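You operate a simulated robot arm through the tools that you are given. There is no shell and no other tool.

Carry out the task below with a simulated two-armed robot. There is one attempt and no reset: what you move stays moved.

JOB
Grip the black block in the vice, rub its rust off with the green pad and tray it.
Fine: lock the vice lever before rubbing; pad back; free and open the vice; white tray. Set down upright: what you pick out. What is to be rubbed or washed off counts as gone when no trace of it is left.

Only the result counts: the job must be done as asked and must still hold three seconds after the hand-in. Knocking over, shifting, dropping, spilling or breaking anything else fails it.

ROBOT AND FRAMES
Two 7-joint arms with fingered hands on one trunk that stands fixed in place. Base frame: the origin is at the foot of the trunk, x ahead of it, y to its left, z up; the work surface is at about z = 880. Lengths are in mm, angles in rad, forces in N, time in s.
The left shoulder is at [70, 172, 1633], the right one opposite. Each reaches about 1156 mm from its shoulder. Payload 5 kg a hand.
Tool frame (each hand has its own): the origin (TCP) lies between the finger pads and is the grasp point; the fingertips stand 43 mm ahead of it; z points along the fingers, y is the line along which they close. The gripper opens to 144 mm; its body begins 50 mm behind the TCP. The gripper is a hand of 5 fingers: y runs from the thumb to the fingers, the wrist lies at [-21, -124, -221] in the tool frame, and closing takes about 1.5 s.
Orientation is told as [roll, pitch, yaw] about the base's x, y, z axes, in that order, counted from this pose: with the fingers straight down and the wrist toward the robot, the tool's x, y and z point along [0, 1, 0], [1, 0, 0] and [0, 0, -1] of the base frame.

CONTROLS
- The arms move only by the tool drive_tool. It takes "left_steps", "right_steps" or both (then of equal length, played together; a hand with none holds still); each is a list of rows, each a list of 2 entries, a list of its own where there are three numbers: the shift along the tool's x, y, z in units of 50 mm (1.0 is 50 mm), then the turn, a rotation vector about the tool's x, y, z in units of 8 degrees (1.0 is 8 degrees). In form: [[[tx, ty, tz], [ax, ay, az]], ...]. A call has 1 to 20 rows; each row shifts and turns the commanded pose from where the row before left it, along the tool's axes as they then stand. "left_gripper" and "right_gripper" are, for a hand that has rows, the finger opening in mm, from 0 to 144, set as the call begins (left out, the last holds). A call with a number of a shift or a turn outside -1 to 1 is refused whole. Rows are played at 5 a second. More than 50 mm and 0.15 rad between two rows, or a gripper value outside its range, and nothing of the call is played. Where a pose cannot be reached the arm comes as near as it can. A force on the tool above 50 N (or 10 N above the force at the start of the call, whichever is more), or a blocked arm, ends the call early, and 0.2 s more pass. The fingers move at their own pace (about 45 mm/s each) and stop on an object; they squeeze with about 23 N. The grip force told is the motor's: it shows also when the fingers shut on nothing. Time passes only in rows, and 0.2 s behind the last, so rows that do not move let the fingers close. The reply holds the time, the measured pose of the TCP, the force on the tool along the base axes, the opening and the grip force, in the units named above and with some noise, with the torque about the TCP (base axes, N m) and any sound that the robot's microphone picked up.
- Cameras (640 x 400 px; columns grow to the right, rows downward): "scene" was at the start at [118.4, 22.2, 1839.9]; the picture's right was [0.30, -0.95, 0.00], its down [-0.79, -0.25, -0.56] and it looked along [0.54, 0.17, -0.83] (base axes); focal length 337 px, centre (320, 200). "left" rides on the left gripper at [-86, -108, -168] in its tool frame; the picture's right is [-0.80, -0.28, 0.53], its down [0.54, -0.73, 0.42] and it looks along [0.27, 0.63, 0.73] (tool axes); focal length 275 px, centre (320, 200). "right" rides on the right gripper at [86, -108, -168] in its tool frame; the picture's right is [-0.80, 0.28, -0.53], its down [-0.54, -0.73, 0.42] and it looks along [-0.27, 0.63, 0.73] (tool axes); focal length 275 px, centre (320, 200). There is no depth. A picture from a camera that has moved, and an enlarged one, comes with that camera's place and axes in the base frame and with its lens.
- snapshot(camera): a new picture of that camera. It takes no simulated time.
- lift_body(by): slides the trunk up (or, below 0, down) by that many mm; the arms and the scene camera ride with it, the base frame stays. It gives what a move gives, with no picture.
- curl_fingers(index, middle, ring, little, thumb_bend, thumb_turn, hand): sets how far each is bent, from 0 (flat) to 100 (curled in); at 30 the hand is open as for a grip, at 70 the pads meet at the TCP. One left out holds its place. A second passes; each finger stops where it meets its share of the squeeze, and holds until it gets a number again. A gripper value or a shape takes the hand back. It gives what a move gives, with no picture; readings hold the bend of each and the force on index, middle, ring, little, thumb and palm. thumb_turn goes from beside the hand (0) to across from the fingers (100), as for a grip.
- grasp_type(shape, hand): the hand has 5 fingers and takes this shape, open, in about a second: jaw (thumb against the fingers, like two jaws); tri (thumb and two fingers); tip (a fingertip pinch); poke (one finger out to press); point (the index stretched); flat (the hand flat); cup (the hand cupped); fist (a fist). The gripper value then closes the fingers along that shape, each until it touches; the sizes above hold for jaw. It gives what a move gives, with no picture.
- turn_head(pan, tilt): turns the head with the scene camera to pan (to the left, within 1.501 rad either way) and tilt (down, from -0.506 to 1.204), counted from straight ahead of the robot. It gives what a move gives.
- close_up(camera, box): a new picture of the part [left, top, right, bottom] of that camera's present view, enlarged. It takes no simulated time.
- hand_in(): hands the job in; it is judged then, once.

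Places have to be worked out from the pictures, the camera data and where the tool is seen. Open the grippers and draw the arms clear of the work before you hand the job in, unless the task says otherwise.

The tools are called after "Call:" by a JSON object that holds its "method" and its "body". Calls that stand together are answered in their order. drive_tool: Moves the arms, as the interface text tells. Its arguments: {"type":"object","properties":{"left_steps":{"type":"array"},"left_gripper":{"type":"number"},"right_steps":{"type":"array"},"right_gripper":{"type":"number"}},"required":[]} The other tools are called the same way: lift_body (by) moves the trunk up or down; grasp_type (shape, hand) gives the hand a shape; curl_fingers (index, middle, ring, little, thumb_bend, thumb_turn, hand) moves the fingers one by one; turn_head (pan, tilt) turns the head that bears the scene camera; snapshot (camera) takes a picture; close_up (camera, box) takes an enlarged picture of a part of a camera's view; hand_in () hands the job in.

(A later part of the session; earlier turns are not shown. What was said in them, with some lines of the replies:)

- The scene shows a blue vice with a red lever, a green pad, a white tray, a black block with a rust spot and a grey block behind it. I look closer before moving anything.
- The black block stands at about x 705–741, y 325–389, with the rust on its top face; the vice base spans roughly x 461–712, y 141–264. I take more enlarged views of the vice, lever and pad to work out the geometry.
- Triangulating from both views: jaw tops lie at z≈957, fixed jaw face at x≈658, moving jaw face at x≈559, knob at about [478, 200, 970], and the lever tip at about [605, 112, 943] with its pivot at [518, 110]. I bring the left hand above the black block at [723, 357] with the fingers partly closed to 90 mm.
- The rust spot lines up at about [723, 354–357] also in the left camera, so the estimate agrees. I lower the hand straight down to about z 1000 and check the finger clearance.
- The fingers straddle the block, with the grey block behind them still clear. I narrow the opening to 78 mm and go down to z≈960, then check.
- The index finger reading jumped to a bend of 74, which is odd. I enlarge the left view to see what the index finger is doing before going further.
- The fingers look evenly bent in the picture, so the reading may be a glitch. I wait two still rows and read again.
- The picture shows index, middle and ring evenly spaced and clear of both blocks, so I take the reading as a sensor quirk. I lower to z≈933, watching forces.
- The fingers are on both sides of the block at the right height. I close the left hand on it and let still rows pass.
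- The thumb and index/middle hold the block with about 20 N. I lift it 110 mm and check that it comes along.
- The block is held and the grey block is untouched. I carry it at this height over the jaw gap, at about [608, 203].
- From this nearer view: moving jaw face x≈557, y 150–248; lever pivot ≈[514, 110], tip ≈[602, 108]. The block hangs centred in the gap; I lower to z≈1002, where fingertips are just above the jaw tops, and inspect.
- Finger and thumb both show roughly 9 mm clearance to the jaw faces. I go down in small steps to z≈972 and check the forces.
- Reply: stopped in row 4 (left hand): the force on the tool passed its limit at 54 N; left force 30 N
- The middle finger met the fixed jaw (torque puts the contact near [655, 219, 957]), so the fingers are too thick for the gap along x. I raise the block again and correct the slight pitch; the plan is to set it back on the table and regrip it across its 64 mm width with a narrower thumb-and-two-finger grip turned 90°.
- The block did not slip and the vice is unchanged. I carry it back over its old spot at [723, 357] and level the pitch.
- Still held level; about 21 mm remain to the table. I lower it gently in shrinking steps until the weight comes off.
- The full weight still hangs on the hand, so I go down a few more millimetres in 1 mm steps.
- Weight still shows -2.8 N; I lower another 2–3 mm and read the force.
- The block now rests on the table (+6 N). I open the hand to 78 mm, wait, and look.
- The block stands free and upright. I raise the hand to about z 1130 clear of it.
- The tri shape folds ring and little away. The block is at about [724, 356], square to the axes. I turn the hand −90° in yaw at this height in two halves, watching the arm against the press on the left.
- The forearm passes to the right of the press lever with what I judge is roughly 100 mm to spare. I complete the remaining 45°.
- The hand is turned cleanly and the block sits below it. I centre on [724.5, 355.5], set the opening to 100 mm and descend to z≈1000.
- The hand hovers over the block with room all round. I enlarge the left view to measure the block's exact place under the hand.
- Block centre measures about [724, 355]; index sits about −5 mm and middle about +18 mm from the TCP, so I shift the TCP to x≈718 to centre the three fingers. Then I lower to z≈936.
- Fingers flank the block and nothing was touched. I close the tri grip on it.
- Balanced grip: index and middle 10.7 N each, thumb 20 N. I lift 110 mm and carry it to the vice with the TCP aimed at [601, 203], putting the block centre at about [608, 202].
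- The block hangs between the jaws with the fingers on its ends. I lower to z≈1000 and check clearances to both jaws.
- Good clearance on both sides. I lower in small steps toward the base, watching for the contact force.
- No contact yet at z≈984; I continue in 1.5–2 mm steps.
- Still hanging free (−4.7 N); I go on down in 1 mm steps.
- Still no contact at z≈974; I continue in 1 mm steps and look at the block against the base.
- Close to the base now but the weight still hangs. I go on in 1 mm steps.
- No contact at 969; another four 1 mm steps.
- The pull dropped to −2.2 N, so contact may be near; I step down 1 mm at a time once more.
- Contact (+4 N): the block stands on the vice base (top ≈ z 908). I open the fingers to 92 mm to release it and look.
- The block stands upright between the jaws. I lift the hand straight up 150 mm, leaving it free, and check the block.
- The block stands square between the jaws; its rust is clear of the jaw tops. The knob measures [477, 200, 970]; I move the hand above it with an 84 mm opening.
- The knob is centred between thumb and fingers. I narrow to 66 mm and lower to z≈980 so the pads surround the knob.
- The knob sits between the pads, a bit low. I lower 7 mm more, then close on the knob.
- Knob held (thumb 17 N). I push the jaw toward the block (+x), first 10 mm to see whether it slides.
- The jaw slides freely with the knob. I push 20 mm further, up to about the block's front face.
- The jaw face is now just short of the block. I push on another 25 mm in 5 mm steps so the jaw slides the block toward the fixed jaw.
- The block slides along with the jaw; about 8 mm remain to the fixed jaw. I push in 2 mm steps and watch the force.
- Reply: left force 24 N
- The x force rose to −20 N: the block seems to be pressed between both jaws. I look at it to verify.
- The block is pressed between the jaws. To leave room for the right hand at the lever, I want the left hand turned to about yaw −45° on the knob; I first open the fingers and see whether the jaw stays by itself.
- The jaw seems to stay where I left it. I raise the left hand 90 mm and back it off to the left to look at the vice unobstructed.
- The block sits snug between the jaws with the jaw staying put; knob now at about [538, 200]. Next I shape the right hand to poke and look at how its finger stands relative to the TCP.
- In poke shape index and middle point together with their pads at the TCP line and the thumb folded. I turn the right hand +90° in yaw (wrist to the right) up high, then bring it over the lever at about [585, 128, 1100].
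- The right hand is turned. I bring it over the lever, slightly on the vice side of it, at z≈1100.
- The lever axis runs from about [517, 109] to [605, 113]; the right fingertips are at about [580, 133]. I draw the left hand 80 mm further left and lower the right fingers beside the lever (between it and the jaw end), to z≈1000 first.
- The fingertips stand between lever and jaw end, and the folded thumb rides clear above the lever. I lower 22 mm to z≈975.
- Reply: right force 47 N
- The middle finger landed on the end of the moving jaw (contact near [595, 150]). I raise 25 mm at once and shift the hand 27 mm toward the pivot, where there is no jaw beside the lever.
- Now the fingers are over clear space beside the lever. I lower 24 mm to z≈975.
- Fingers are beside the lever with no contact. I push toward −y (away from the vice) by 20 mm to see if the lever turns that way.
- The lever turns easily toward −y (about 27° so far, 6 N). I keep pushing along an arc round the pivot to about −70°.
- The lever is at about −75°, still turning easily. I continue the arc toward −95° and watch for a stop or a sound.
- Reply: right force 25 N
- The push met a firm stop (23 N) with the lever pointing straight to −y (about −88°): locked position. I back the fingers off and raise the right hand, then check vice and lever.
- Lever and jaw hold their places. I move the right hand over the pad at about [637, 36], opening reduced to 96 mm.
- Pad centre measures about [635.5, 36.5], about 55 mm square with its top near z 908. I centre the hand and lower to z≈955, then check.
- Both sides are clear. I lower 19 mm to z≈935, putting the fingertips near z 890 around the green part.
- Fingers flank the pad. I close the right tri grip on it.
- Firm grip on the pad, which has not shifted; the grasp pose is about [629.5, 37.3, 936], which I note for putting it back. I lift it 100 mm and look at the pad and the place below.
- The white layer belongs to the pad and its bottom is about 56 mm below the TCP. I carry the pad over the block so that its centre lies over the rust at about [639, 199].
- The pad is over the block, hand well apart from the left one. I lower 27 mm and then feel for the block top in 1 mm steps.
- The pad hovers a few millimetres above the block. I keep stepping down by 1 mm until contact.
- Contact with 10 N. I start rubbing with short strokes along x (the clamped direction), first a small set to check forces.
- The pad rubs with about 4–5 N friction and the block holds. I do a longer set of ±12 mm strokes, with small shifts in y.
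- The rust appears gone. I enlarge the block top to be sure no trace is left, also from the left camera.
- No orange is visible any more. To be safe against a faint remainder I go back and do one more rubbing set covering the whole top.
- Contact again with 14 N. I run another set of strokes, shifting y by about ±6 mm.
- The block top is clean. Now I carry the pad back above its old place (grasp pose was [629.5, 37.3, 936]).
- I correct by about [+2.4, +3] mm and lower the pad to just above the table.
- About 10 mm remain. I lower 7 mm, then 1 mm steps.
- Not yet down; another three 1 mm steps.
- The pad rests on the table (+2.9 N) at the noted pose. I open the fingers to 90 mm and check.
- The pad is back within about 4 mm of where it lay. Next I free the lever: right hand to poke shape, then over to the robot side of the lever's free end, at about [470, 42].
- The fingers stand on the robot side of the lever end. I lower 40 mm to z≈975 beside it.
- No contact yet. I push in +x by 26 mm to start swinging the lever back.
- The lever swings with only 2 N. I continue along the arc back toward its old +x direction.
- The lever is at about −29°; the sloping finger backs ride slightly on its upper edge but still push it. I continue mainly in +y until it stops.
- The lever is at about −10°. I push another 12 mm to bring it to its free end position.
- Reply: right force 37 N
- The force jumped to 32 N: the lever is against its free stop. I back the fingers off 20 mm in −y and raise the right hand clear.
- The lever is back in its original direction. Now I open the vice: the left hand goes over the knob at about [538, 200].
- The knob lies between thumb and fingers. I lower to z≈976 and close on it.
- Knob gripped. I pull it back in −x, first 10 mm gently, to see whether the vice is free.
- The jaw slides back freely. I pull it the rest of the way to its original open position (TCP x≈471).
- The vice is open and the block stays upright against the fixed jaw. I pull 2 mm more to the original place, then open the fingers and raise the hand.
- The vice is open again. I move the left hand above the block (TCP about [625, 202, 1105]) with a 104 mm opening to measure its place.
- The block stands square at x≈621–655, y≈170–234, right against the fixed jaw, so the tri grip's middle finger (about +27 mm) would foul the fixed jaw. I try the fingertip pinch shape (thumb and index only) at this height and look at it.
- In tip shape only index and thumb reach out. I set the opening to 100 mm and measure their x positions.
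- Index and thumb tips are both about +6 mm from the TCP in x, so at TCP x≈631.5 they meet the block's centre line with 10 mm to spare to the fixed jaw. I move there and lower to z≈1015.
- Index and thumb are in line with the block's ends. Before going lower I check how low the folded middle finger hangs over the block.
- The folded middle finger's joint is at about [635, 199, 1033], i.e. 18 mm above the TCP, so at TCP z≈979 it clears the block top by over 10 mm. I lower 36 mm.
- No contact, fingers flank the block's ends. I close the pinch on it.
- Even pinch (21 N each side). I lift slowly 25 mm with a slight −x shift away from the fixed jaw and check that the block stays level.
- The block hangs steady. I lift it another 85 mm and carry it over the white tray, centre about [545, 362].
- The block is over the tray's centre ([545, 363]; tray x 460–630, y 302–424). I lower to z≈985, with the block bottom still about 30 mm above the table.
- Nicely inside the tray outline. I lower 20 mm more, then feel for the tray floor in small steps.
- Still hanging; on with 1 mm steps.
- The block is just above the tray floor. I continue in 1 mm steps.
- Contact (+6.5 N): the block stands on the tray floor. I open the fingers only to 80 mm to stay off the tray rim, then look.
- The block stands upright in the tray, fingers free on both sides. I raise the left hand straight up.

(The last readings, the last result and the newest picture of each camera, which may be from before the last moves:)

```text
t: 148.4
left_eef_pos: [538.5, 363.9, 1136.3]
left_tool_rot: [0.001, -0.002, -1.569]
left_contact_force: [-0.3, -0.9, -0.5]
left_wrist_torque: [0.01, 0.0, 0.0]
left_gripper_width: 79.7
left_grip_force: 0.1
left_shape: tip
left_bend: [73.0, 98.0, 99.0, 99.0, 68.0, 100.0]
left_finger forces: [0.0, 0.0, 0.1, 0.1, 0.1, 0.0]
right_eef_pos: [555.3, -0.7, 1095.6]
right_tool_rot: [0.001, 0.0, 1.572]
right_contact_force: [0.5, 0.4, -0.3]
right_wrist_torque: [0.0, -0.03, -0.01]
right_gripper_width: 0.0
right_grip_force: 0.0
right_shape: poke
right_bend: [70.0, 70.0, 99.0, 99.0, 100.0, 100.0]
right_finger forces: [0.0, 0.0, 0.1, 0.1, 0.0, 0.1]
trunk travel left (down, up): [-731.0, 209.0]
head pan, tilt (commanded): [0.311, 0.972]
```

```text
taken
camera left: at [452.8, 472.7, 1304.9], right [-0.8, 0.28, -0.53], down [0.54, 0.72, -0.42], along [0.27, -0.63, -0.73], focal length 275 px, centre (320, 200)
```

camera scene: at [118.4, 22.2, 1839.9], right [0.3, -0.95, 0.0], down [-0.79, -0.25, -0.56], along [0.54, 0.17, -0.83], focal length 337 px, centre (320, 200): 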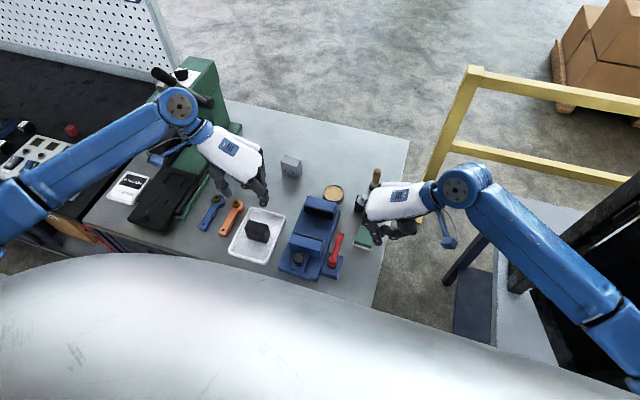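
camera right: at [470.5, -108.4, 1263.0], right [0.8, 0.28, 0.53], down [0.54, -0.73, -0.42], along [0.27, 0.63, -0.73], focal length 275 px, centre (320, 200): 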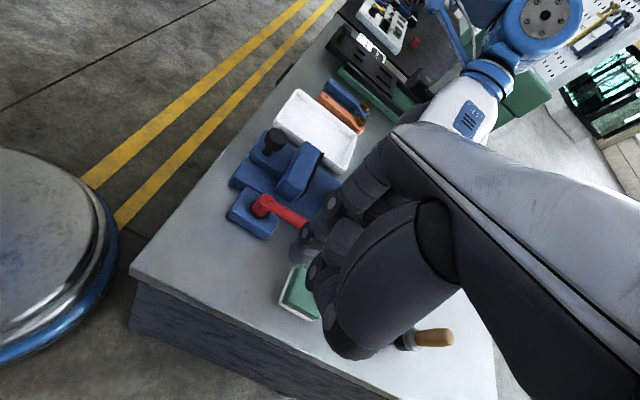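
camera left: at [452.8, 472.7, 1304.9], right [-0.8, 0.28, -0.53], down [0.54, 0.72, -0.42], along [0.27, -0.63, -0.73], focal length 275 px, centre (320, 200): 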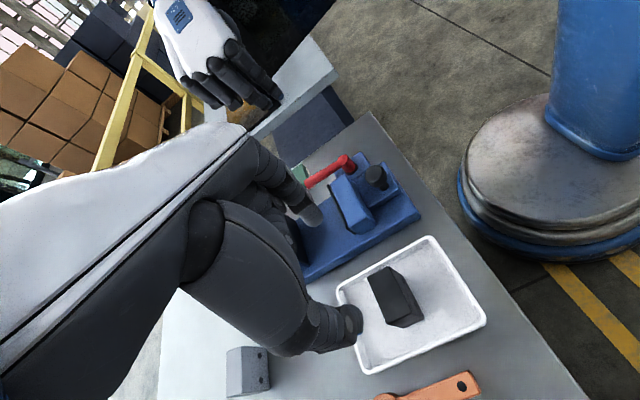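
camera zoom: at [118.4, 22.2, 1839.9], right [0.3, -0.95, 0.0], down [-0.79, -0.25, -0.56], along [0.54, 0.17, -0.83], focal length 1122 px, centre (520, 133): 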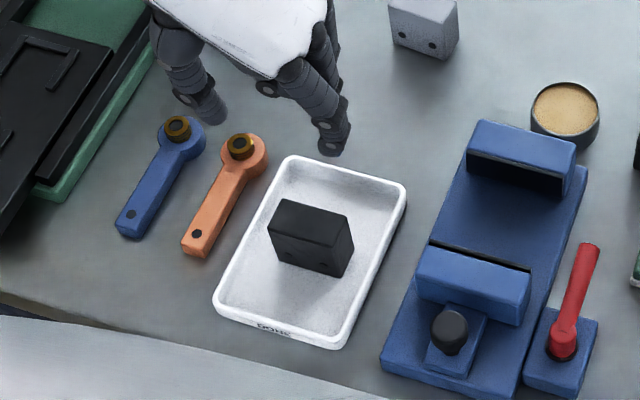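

The block stands upright in the white tray and everything else looks in place. I raise both arms clear and turn the left hand back.

Call:
{"method": "drive_tool", "body": {"left_steps": [[[0, 0, -0.6], [0, 0, 0]], [[0, 0, -0.6], [0, 0, 0]], [[0, 0, -0.6], [0, 0, 0]], [[0, 0, 0], [0, 0, -0.9375]], [[0, 0, 0], [0, 0, -0.9375]], [[0, 0, 0], [0, 0, -0.9375]], [[0, 0, 0], [0, 0, -0.9375]], [[0, 0, 0], [0, 0, -0.9375]], [[0, 0, 0], [0, 0, -0.9375]], [[0, 0, 0], [0, 0, -0.9375]], [[0, 0, 0], [0, 0, -0.9375]], [[0, 0, 0], [0, 0, -0.9375]], [[0, 0, 0], [0, 0, -0.9375]], [[0, 0, 0], [0, 0, -0.9375]], [[0, 0, 0], [0, 0, -0.9375]], [[0, 0, 0], [0, 0, 0]]], "right_steps": [[[0, 0, -0.6], [0, 0, 0]], [[0, 0, -0.8], [0, 0, 0]], [[0, 0, -0.8], [0, 0, 0]], [[0, 0, -0.8], [0, 0, 0]], [[0, 0, -0.8], [0, 0, 0]], [[-0.8, 0, 0], [0, 0, 0]], [[-0.8, 0, 0], [0, 0, 0]], [[-0.8, 0, 0], [0, 0, 0]], [[-0.8, -0.2, 0], [0, 0, 0]], [[0, 0, 0], [0, 0, 0]], [[0, 0, 0], [0, 0, 0]], [[0, 0, 0], [0, 0, 0]], [[0, 0, 0], [0, 0, 0]], [[0, 0, 0], [0, 0, 0]], [[0, 0, 0], [0, 0, 0]], [[0, 0, 0], [0, 0, 0]]]}}

Call:
{"method": "snapshot", "body": {"camera": "scene"}}

```text
t: 151.8
left_eef_pos: [538.9, 363.1, 1225.8]
left_tool_rot: [-0.002, -0.001, 0.003]
left_contact_force: [-0.6, 0.5, -0.3]
left_wrist_torque: [-0.01, 0.03, 0.0]
left_gripper_width: 79.3
left_grip_force: 0.0
left_shape: tip
left_bend: [73.0, 98.0, 99.0, 99.0, 68.0, 100.0]
left_finger forces: [0.0, 0.0, 0.0, 0.0, 0.1, 0.0]
right_eef_pos: [713.8, -10.9, 1285.7]
right_tool_rot: [0.001, 0.001, 1.57]
right_contact_force: [-0.5, 0.0, -0.1]
right_wrist_torque: [0.02, -0.02, 0.02]
right_gripper_width: 0.0
right_grip_force: 0.1
right_shape: poke
right_bend: [70.0, 70.0, 99.0, 99.0, 100.0, 100.0]
right_finger forces: [0.0, 0.1, 0.0, 0.0, 0.0, 0.1]
trunk travel left (down, up): [-731.0, 209.0]
head pan, tilt (commanded): [0.311, 0.972]
```

```text
taken
camera scene: at [118.9, 22.2, 1839.8], right [0.3, -0.95, 0.0], down [-0.79, -0.25, -0.56], along [0.54, 0.17, -0.83], focal length 337 px, centre (320, 200)
```

scene: 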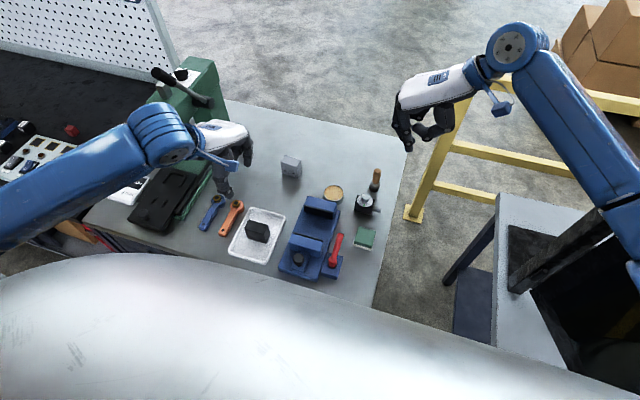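

Both arms are clear. I take the left hand back to its starting place, open both hands to the jaw shape, and take a final comparison picture.

Call:
{"method": "drive_tool", "body": {"left_steps": [[[0.4, -0.6, 0], [0, 0, 0]], [[0.4, -0.6, 0], [0, 0, 0]], [[0.4, -0.6, 0], [0, 0, 0]], [[0.4, -0.6, 0], [0, 0, 0]], [[0.4, -0.6, 0], [0, 0, 0]], [[0, 0, 0], [0, 0, 0]]]}}

Call:
{"method": "grasp_type", "body": {"shape": "jaw", "hand": "left"}}

Call:
{"method": "grasp_type", "body": {"shape": "jaw", "hand": "right"}}

Call:
{"method": "close_up", "body": {"camera": "scene", "box": [190, 140, 410, 290]}}

Call:
{"method": "close_up", "body": {"camera": "scene", "box": [235, 205, 285, 255]}}

Call:
{"method": "close_up", "body": {"camera": "scene", "box": [340, 160, 400, 260]}}

Call:
{"method": "close_up", "body": {"camera": "left", "box": [320, 0, 640, 260]}}

```text
t: 153.2
left_eef_pos: [389.0, 465.2, 1224.9]
left_tool_rot: [-0.002, -0.001, 0.001]
left_contact_force: [0.3, -0.3, -0.6]
left_wrist_torque: [0.02, 0.03, 0.03]
left_gripper_width: 79.9
left_grip_force: 0.1
left_shape: tip
left_bend: [73.0, 98.0, 99.0, 99.0, 68.0, 100.0]
left_finger forces: [0.0, 0.0, 0.1, 0.0, 0.0, 0.0]
right_eef_pos: [715.4, -11.1, 1283.9]
right_tool_rot: [0.0, 0.0, 1.573]
right_contact_force: [0.3, 0.5, 0.4]
right_wrist_torque: [-0.02, 0.02, -0.02]
right_gripper_width: 0.0
right_grip_force: 0.0
right_shape: poke
right_bend: [70.0, 70.0, 99.0, 99.0, 100.0, 100.0]
right_finger forces: [0.0, 0.0, 0.1, 0.0, 0.0, 0.1]
trunk travel left (down, up): [-731.0, 209.0]
head pan, tilt (commanded): [0.311, 0.972]
```

```text
t: 154.1
left_eef_pos: [390.2, 464.8, 1225.2]
left_tool_rot: [-0.002, 0.0, -0.001]
left_contact_force: [0.1, -0.3, -0.1]
left_wrist_torque: [-0.02, 0.0, 0.0]
left_gripper_width: 143.5
left_grip_force: 0.1
left_shape: jaw
left_bend: [30.0, 30.0, 30.0, 30.0, 30.0, 98.0]
left_finger forces: [0.1, 0.1, 0.0, 0.1, 0.0, 0.0]
right_eef_pos: [715.5, -11.5, 1285.8]
right_tool_rot: [-0.001, 0.0, 1.571]
right_contact_force: [0.4, -0.2, 0.2]
right_wrist_torque: [-0.02, -0.01, -0.01]
right_gripper_width: 0.0
right_grip_force: 0.1
right_shape: poke
right_bend: [70.0, 70.0, 99.0, 99.0, 100.0, 100.0]
right_finger forces: [0.0, 0.0, 0.0, 0.0, 0.0, 0.0]
trunk travel left (down, up): [-731.0, 209.0]
head pan, tilt (commanded): [0.311, 0.972]
```

```text
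t: 155.0
left_eef_pos: [389.2, 463.4, 1224.4]
left_tool_rot: [-0.003, 0.0, 0.001]
left_contact_force: [-0.4, -0.1, 0.0]
left_wrist_torque: [-0.01, -0.01, 0.01]
left_gripper_width: 143.9
left_grip_force: 0.0
left_shape: jaw
left_bend: [30.0, 30.0, 30.0, 30.0, 30.0, 98.0]
left_finger forces: [0.0, 0.0, 0.1, 0.0, 0.0, 0.0]
right_eef_pos: [714.9, -11.3, 1285.6]
right_tool_rot: [0.002, -0.001, 1.572]
right_contact_force: [-0.7, -0.2, 0.1]
right_wrist_torque: [-0.02, 0.01, 0.01]
right_gripper_width: 143.9
right_grip_force: 0.0
right_shape: jaw
right_bend: [30.0, 30.0, 30.0, 30.0, 30.0, 98.0]
right_finger forces: [0.1, 0.0, 0.0, 0.1, 0.0, 0.0]
trunk travel left (down, up): [-731.0, 209.0]
head pan, tilt (commanded): [0.311, 0.972]
```

```text
2.67 times, centred on (300, 215) of scene
camera zoom: at [118.0, 22.1, 1839.9], right [0.3, -0.95, 0.0], down [-0.79, -0.25, -0.56], along [0.54, 0.17, -0.83], focal length 898 px, centre (373, 160)
```

zoom: 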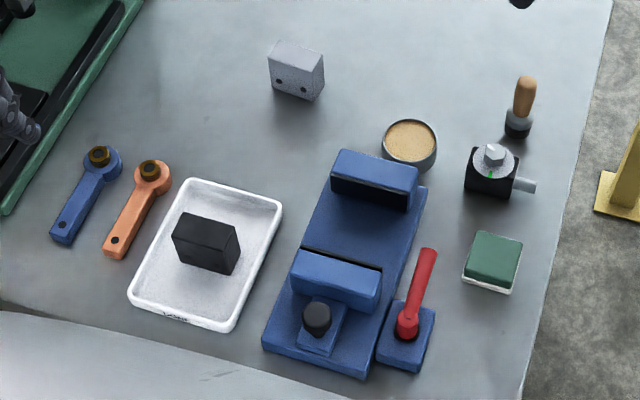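

```text
8.00 times, centred on (260, 230) of scene
camera zoom: at [118.0, 22.1, 1839.9], right [0.3, -0.95, 0.0], down [-0.79, -0.25, -0.56], along [0.54, 0.17, -0.83], focal length 2694 px, centre (800, -40)
```

zoom: 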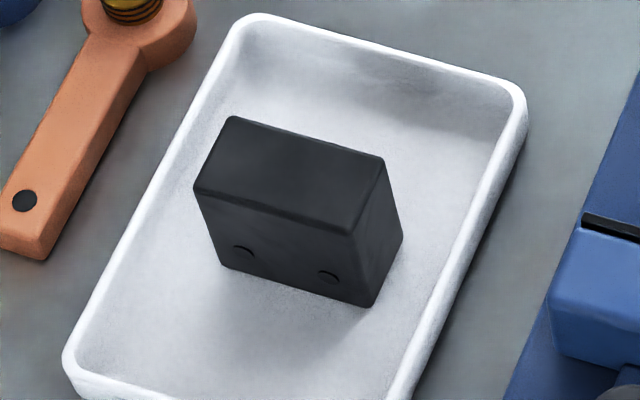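

```text
4.00 times, centred on (370, 210) of scene
camera zoom: at [118.0, 22.1, 1839.9], right [0.3, -0.95, 0.0], down [-0.79, -0.25, -0.56], along [0.54, 0.17, -0.83], focal length 1347 px, centre (120, 160)
```

zoom: 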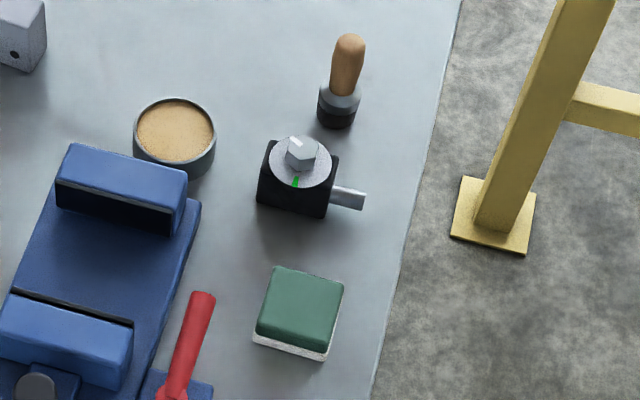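

```text
1.54 times, centred on (480, 130) of left
camera zoom: at [280.2, 378.4, 1394.1], right [-0.28, -0.8, -0.53], down [-0.72, 0.54, -0.42], along [0.63, 0.27, -0.73], focal length 424 px, centre (74, 308)
```

zoom: 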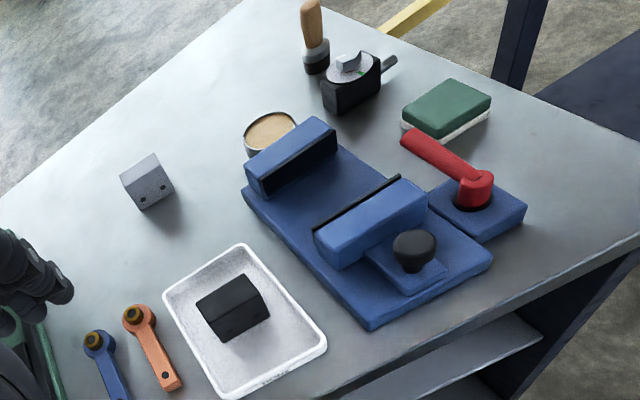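

The final pictures show the clean block upright in the white tray. The vice is open, the lever is back at its free stop, and the pad lies within 5 mm of its old place. Everything else is unmoved and both hands are open and clear, so I hand the job in.

Call:
{"method": "hand_in", "body": {}}

```text
The job is handed in.
```

The job is done and handed in. I have no verdict back yet, so this is what the final pictures and readings show:

- **Block:** it stands upright in the white tray. No rust shows on its top, where the one patch I saw was. I never got a view of its rear face.
- **Vice:** I turned the lever to its stop before rubbing. Afterwards I turned it back to its free stop and pulled the jaw back to where it started.
- **Pad:** it is back on its spot, about 5 mm to the left of where it lay.
- **Everything else:** nothing else on the bench looks moved or knocked over. Both hands are open and clear of the work.

While I was placing the block, a finger pressed on the vice's fixed jaw. I put the block back on the table and regripped it. Later, on the way to the lever, another finger pressed on the moving jaw. I saw no damage or shift from either.
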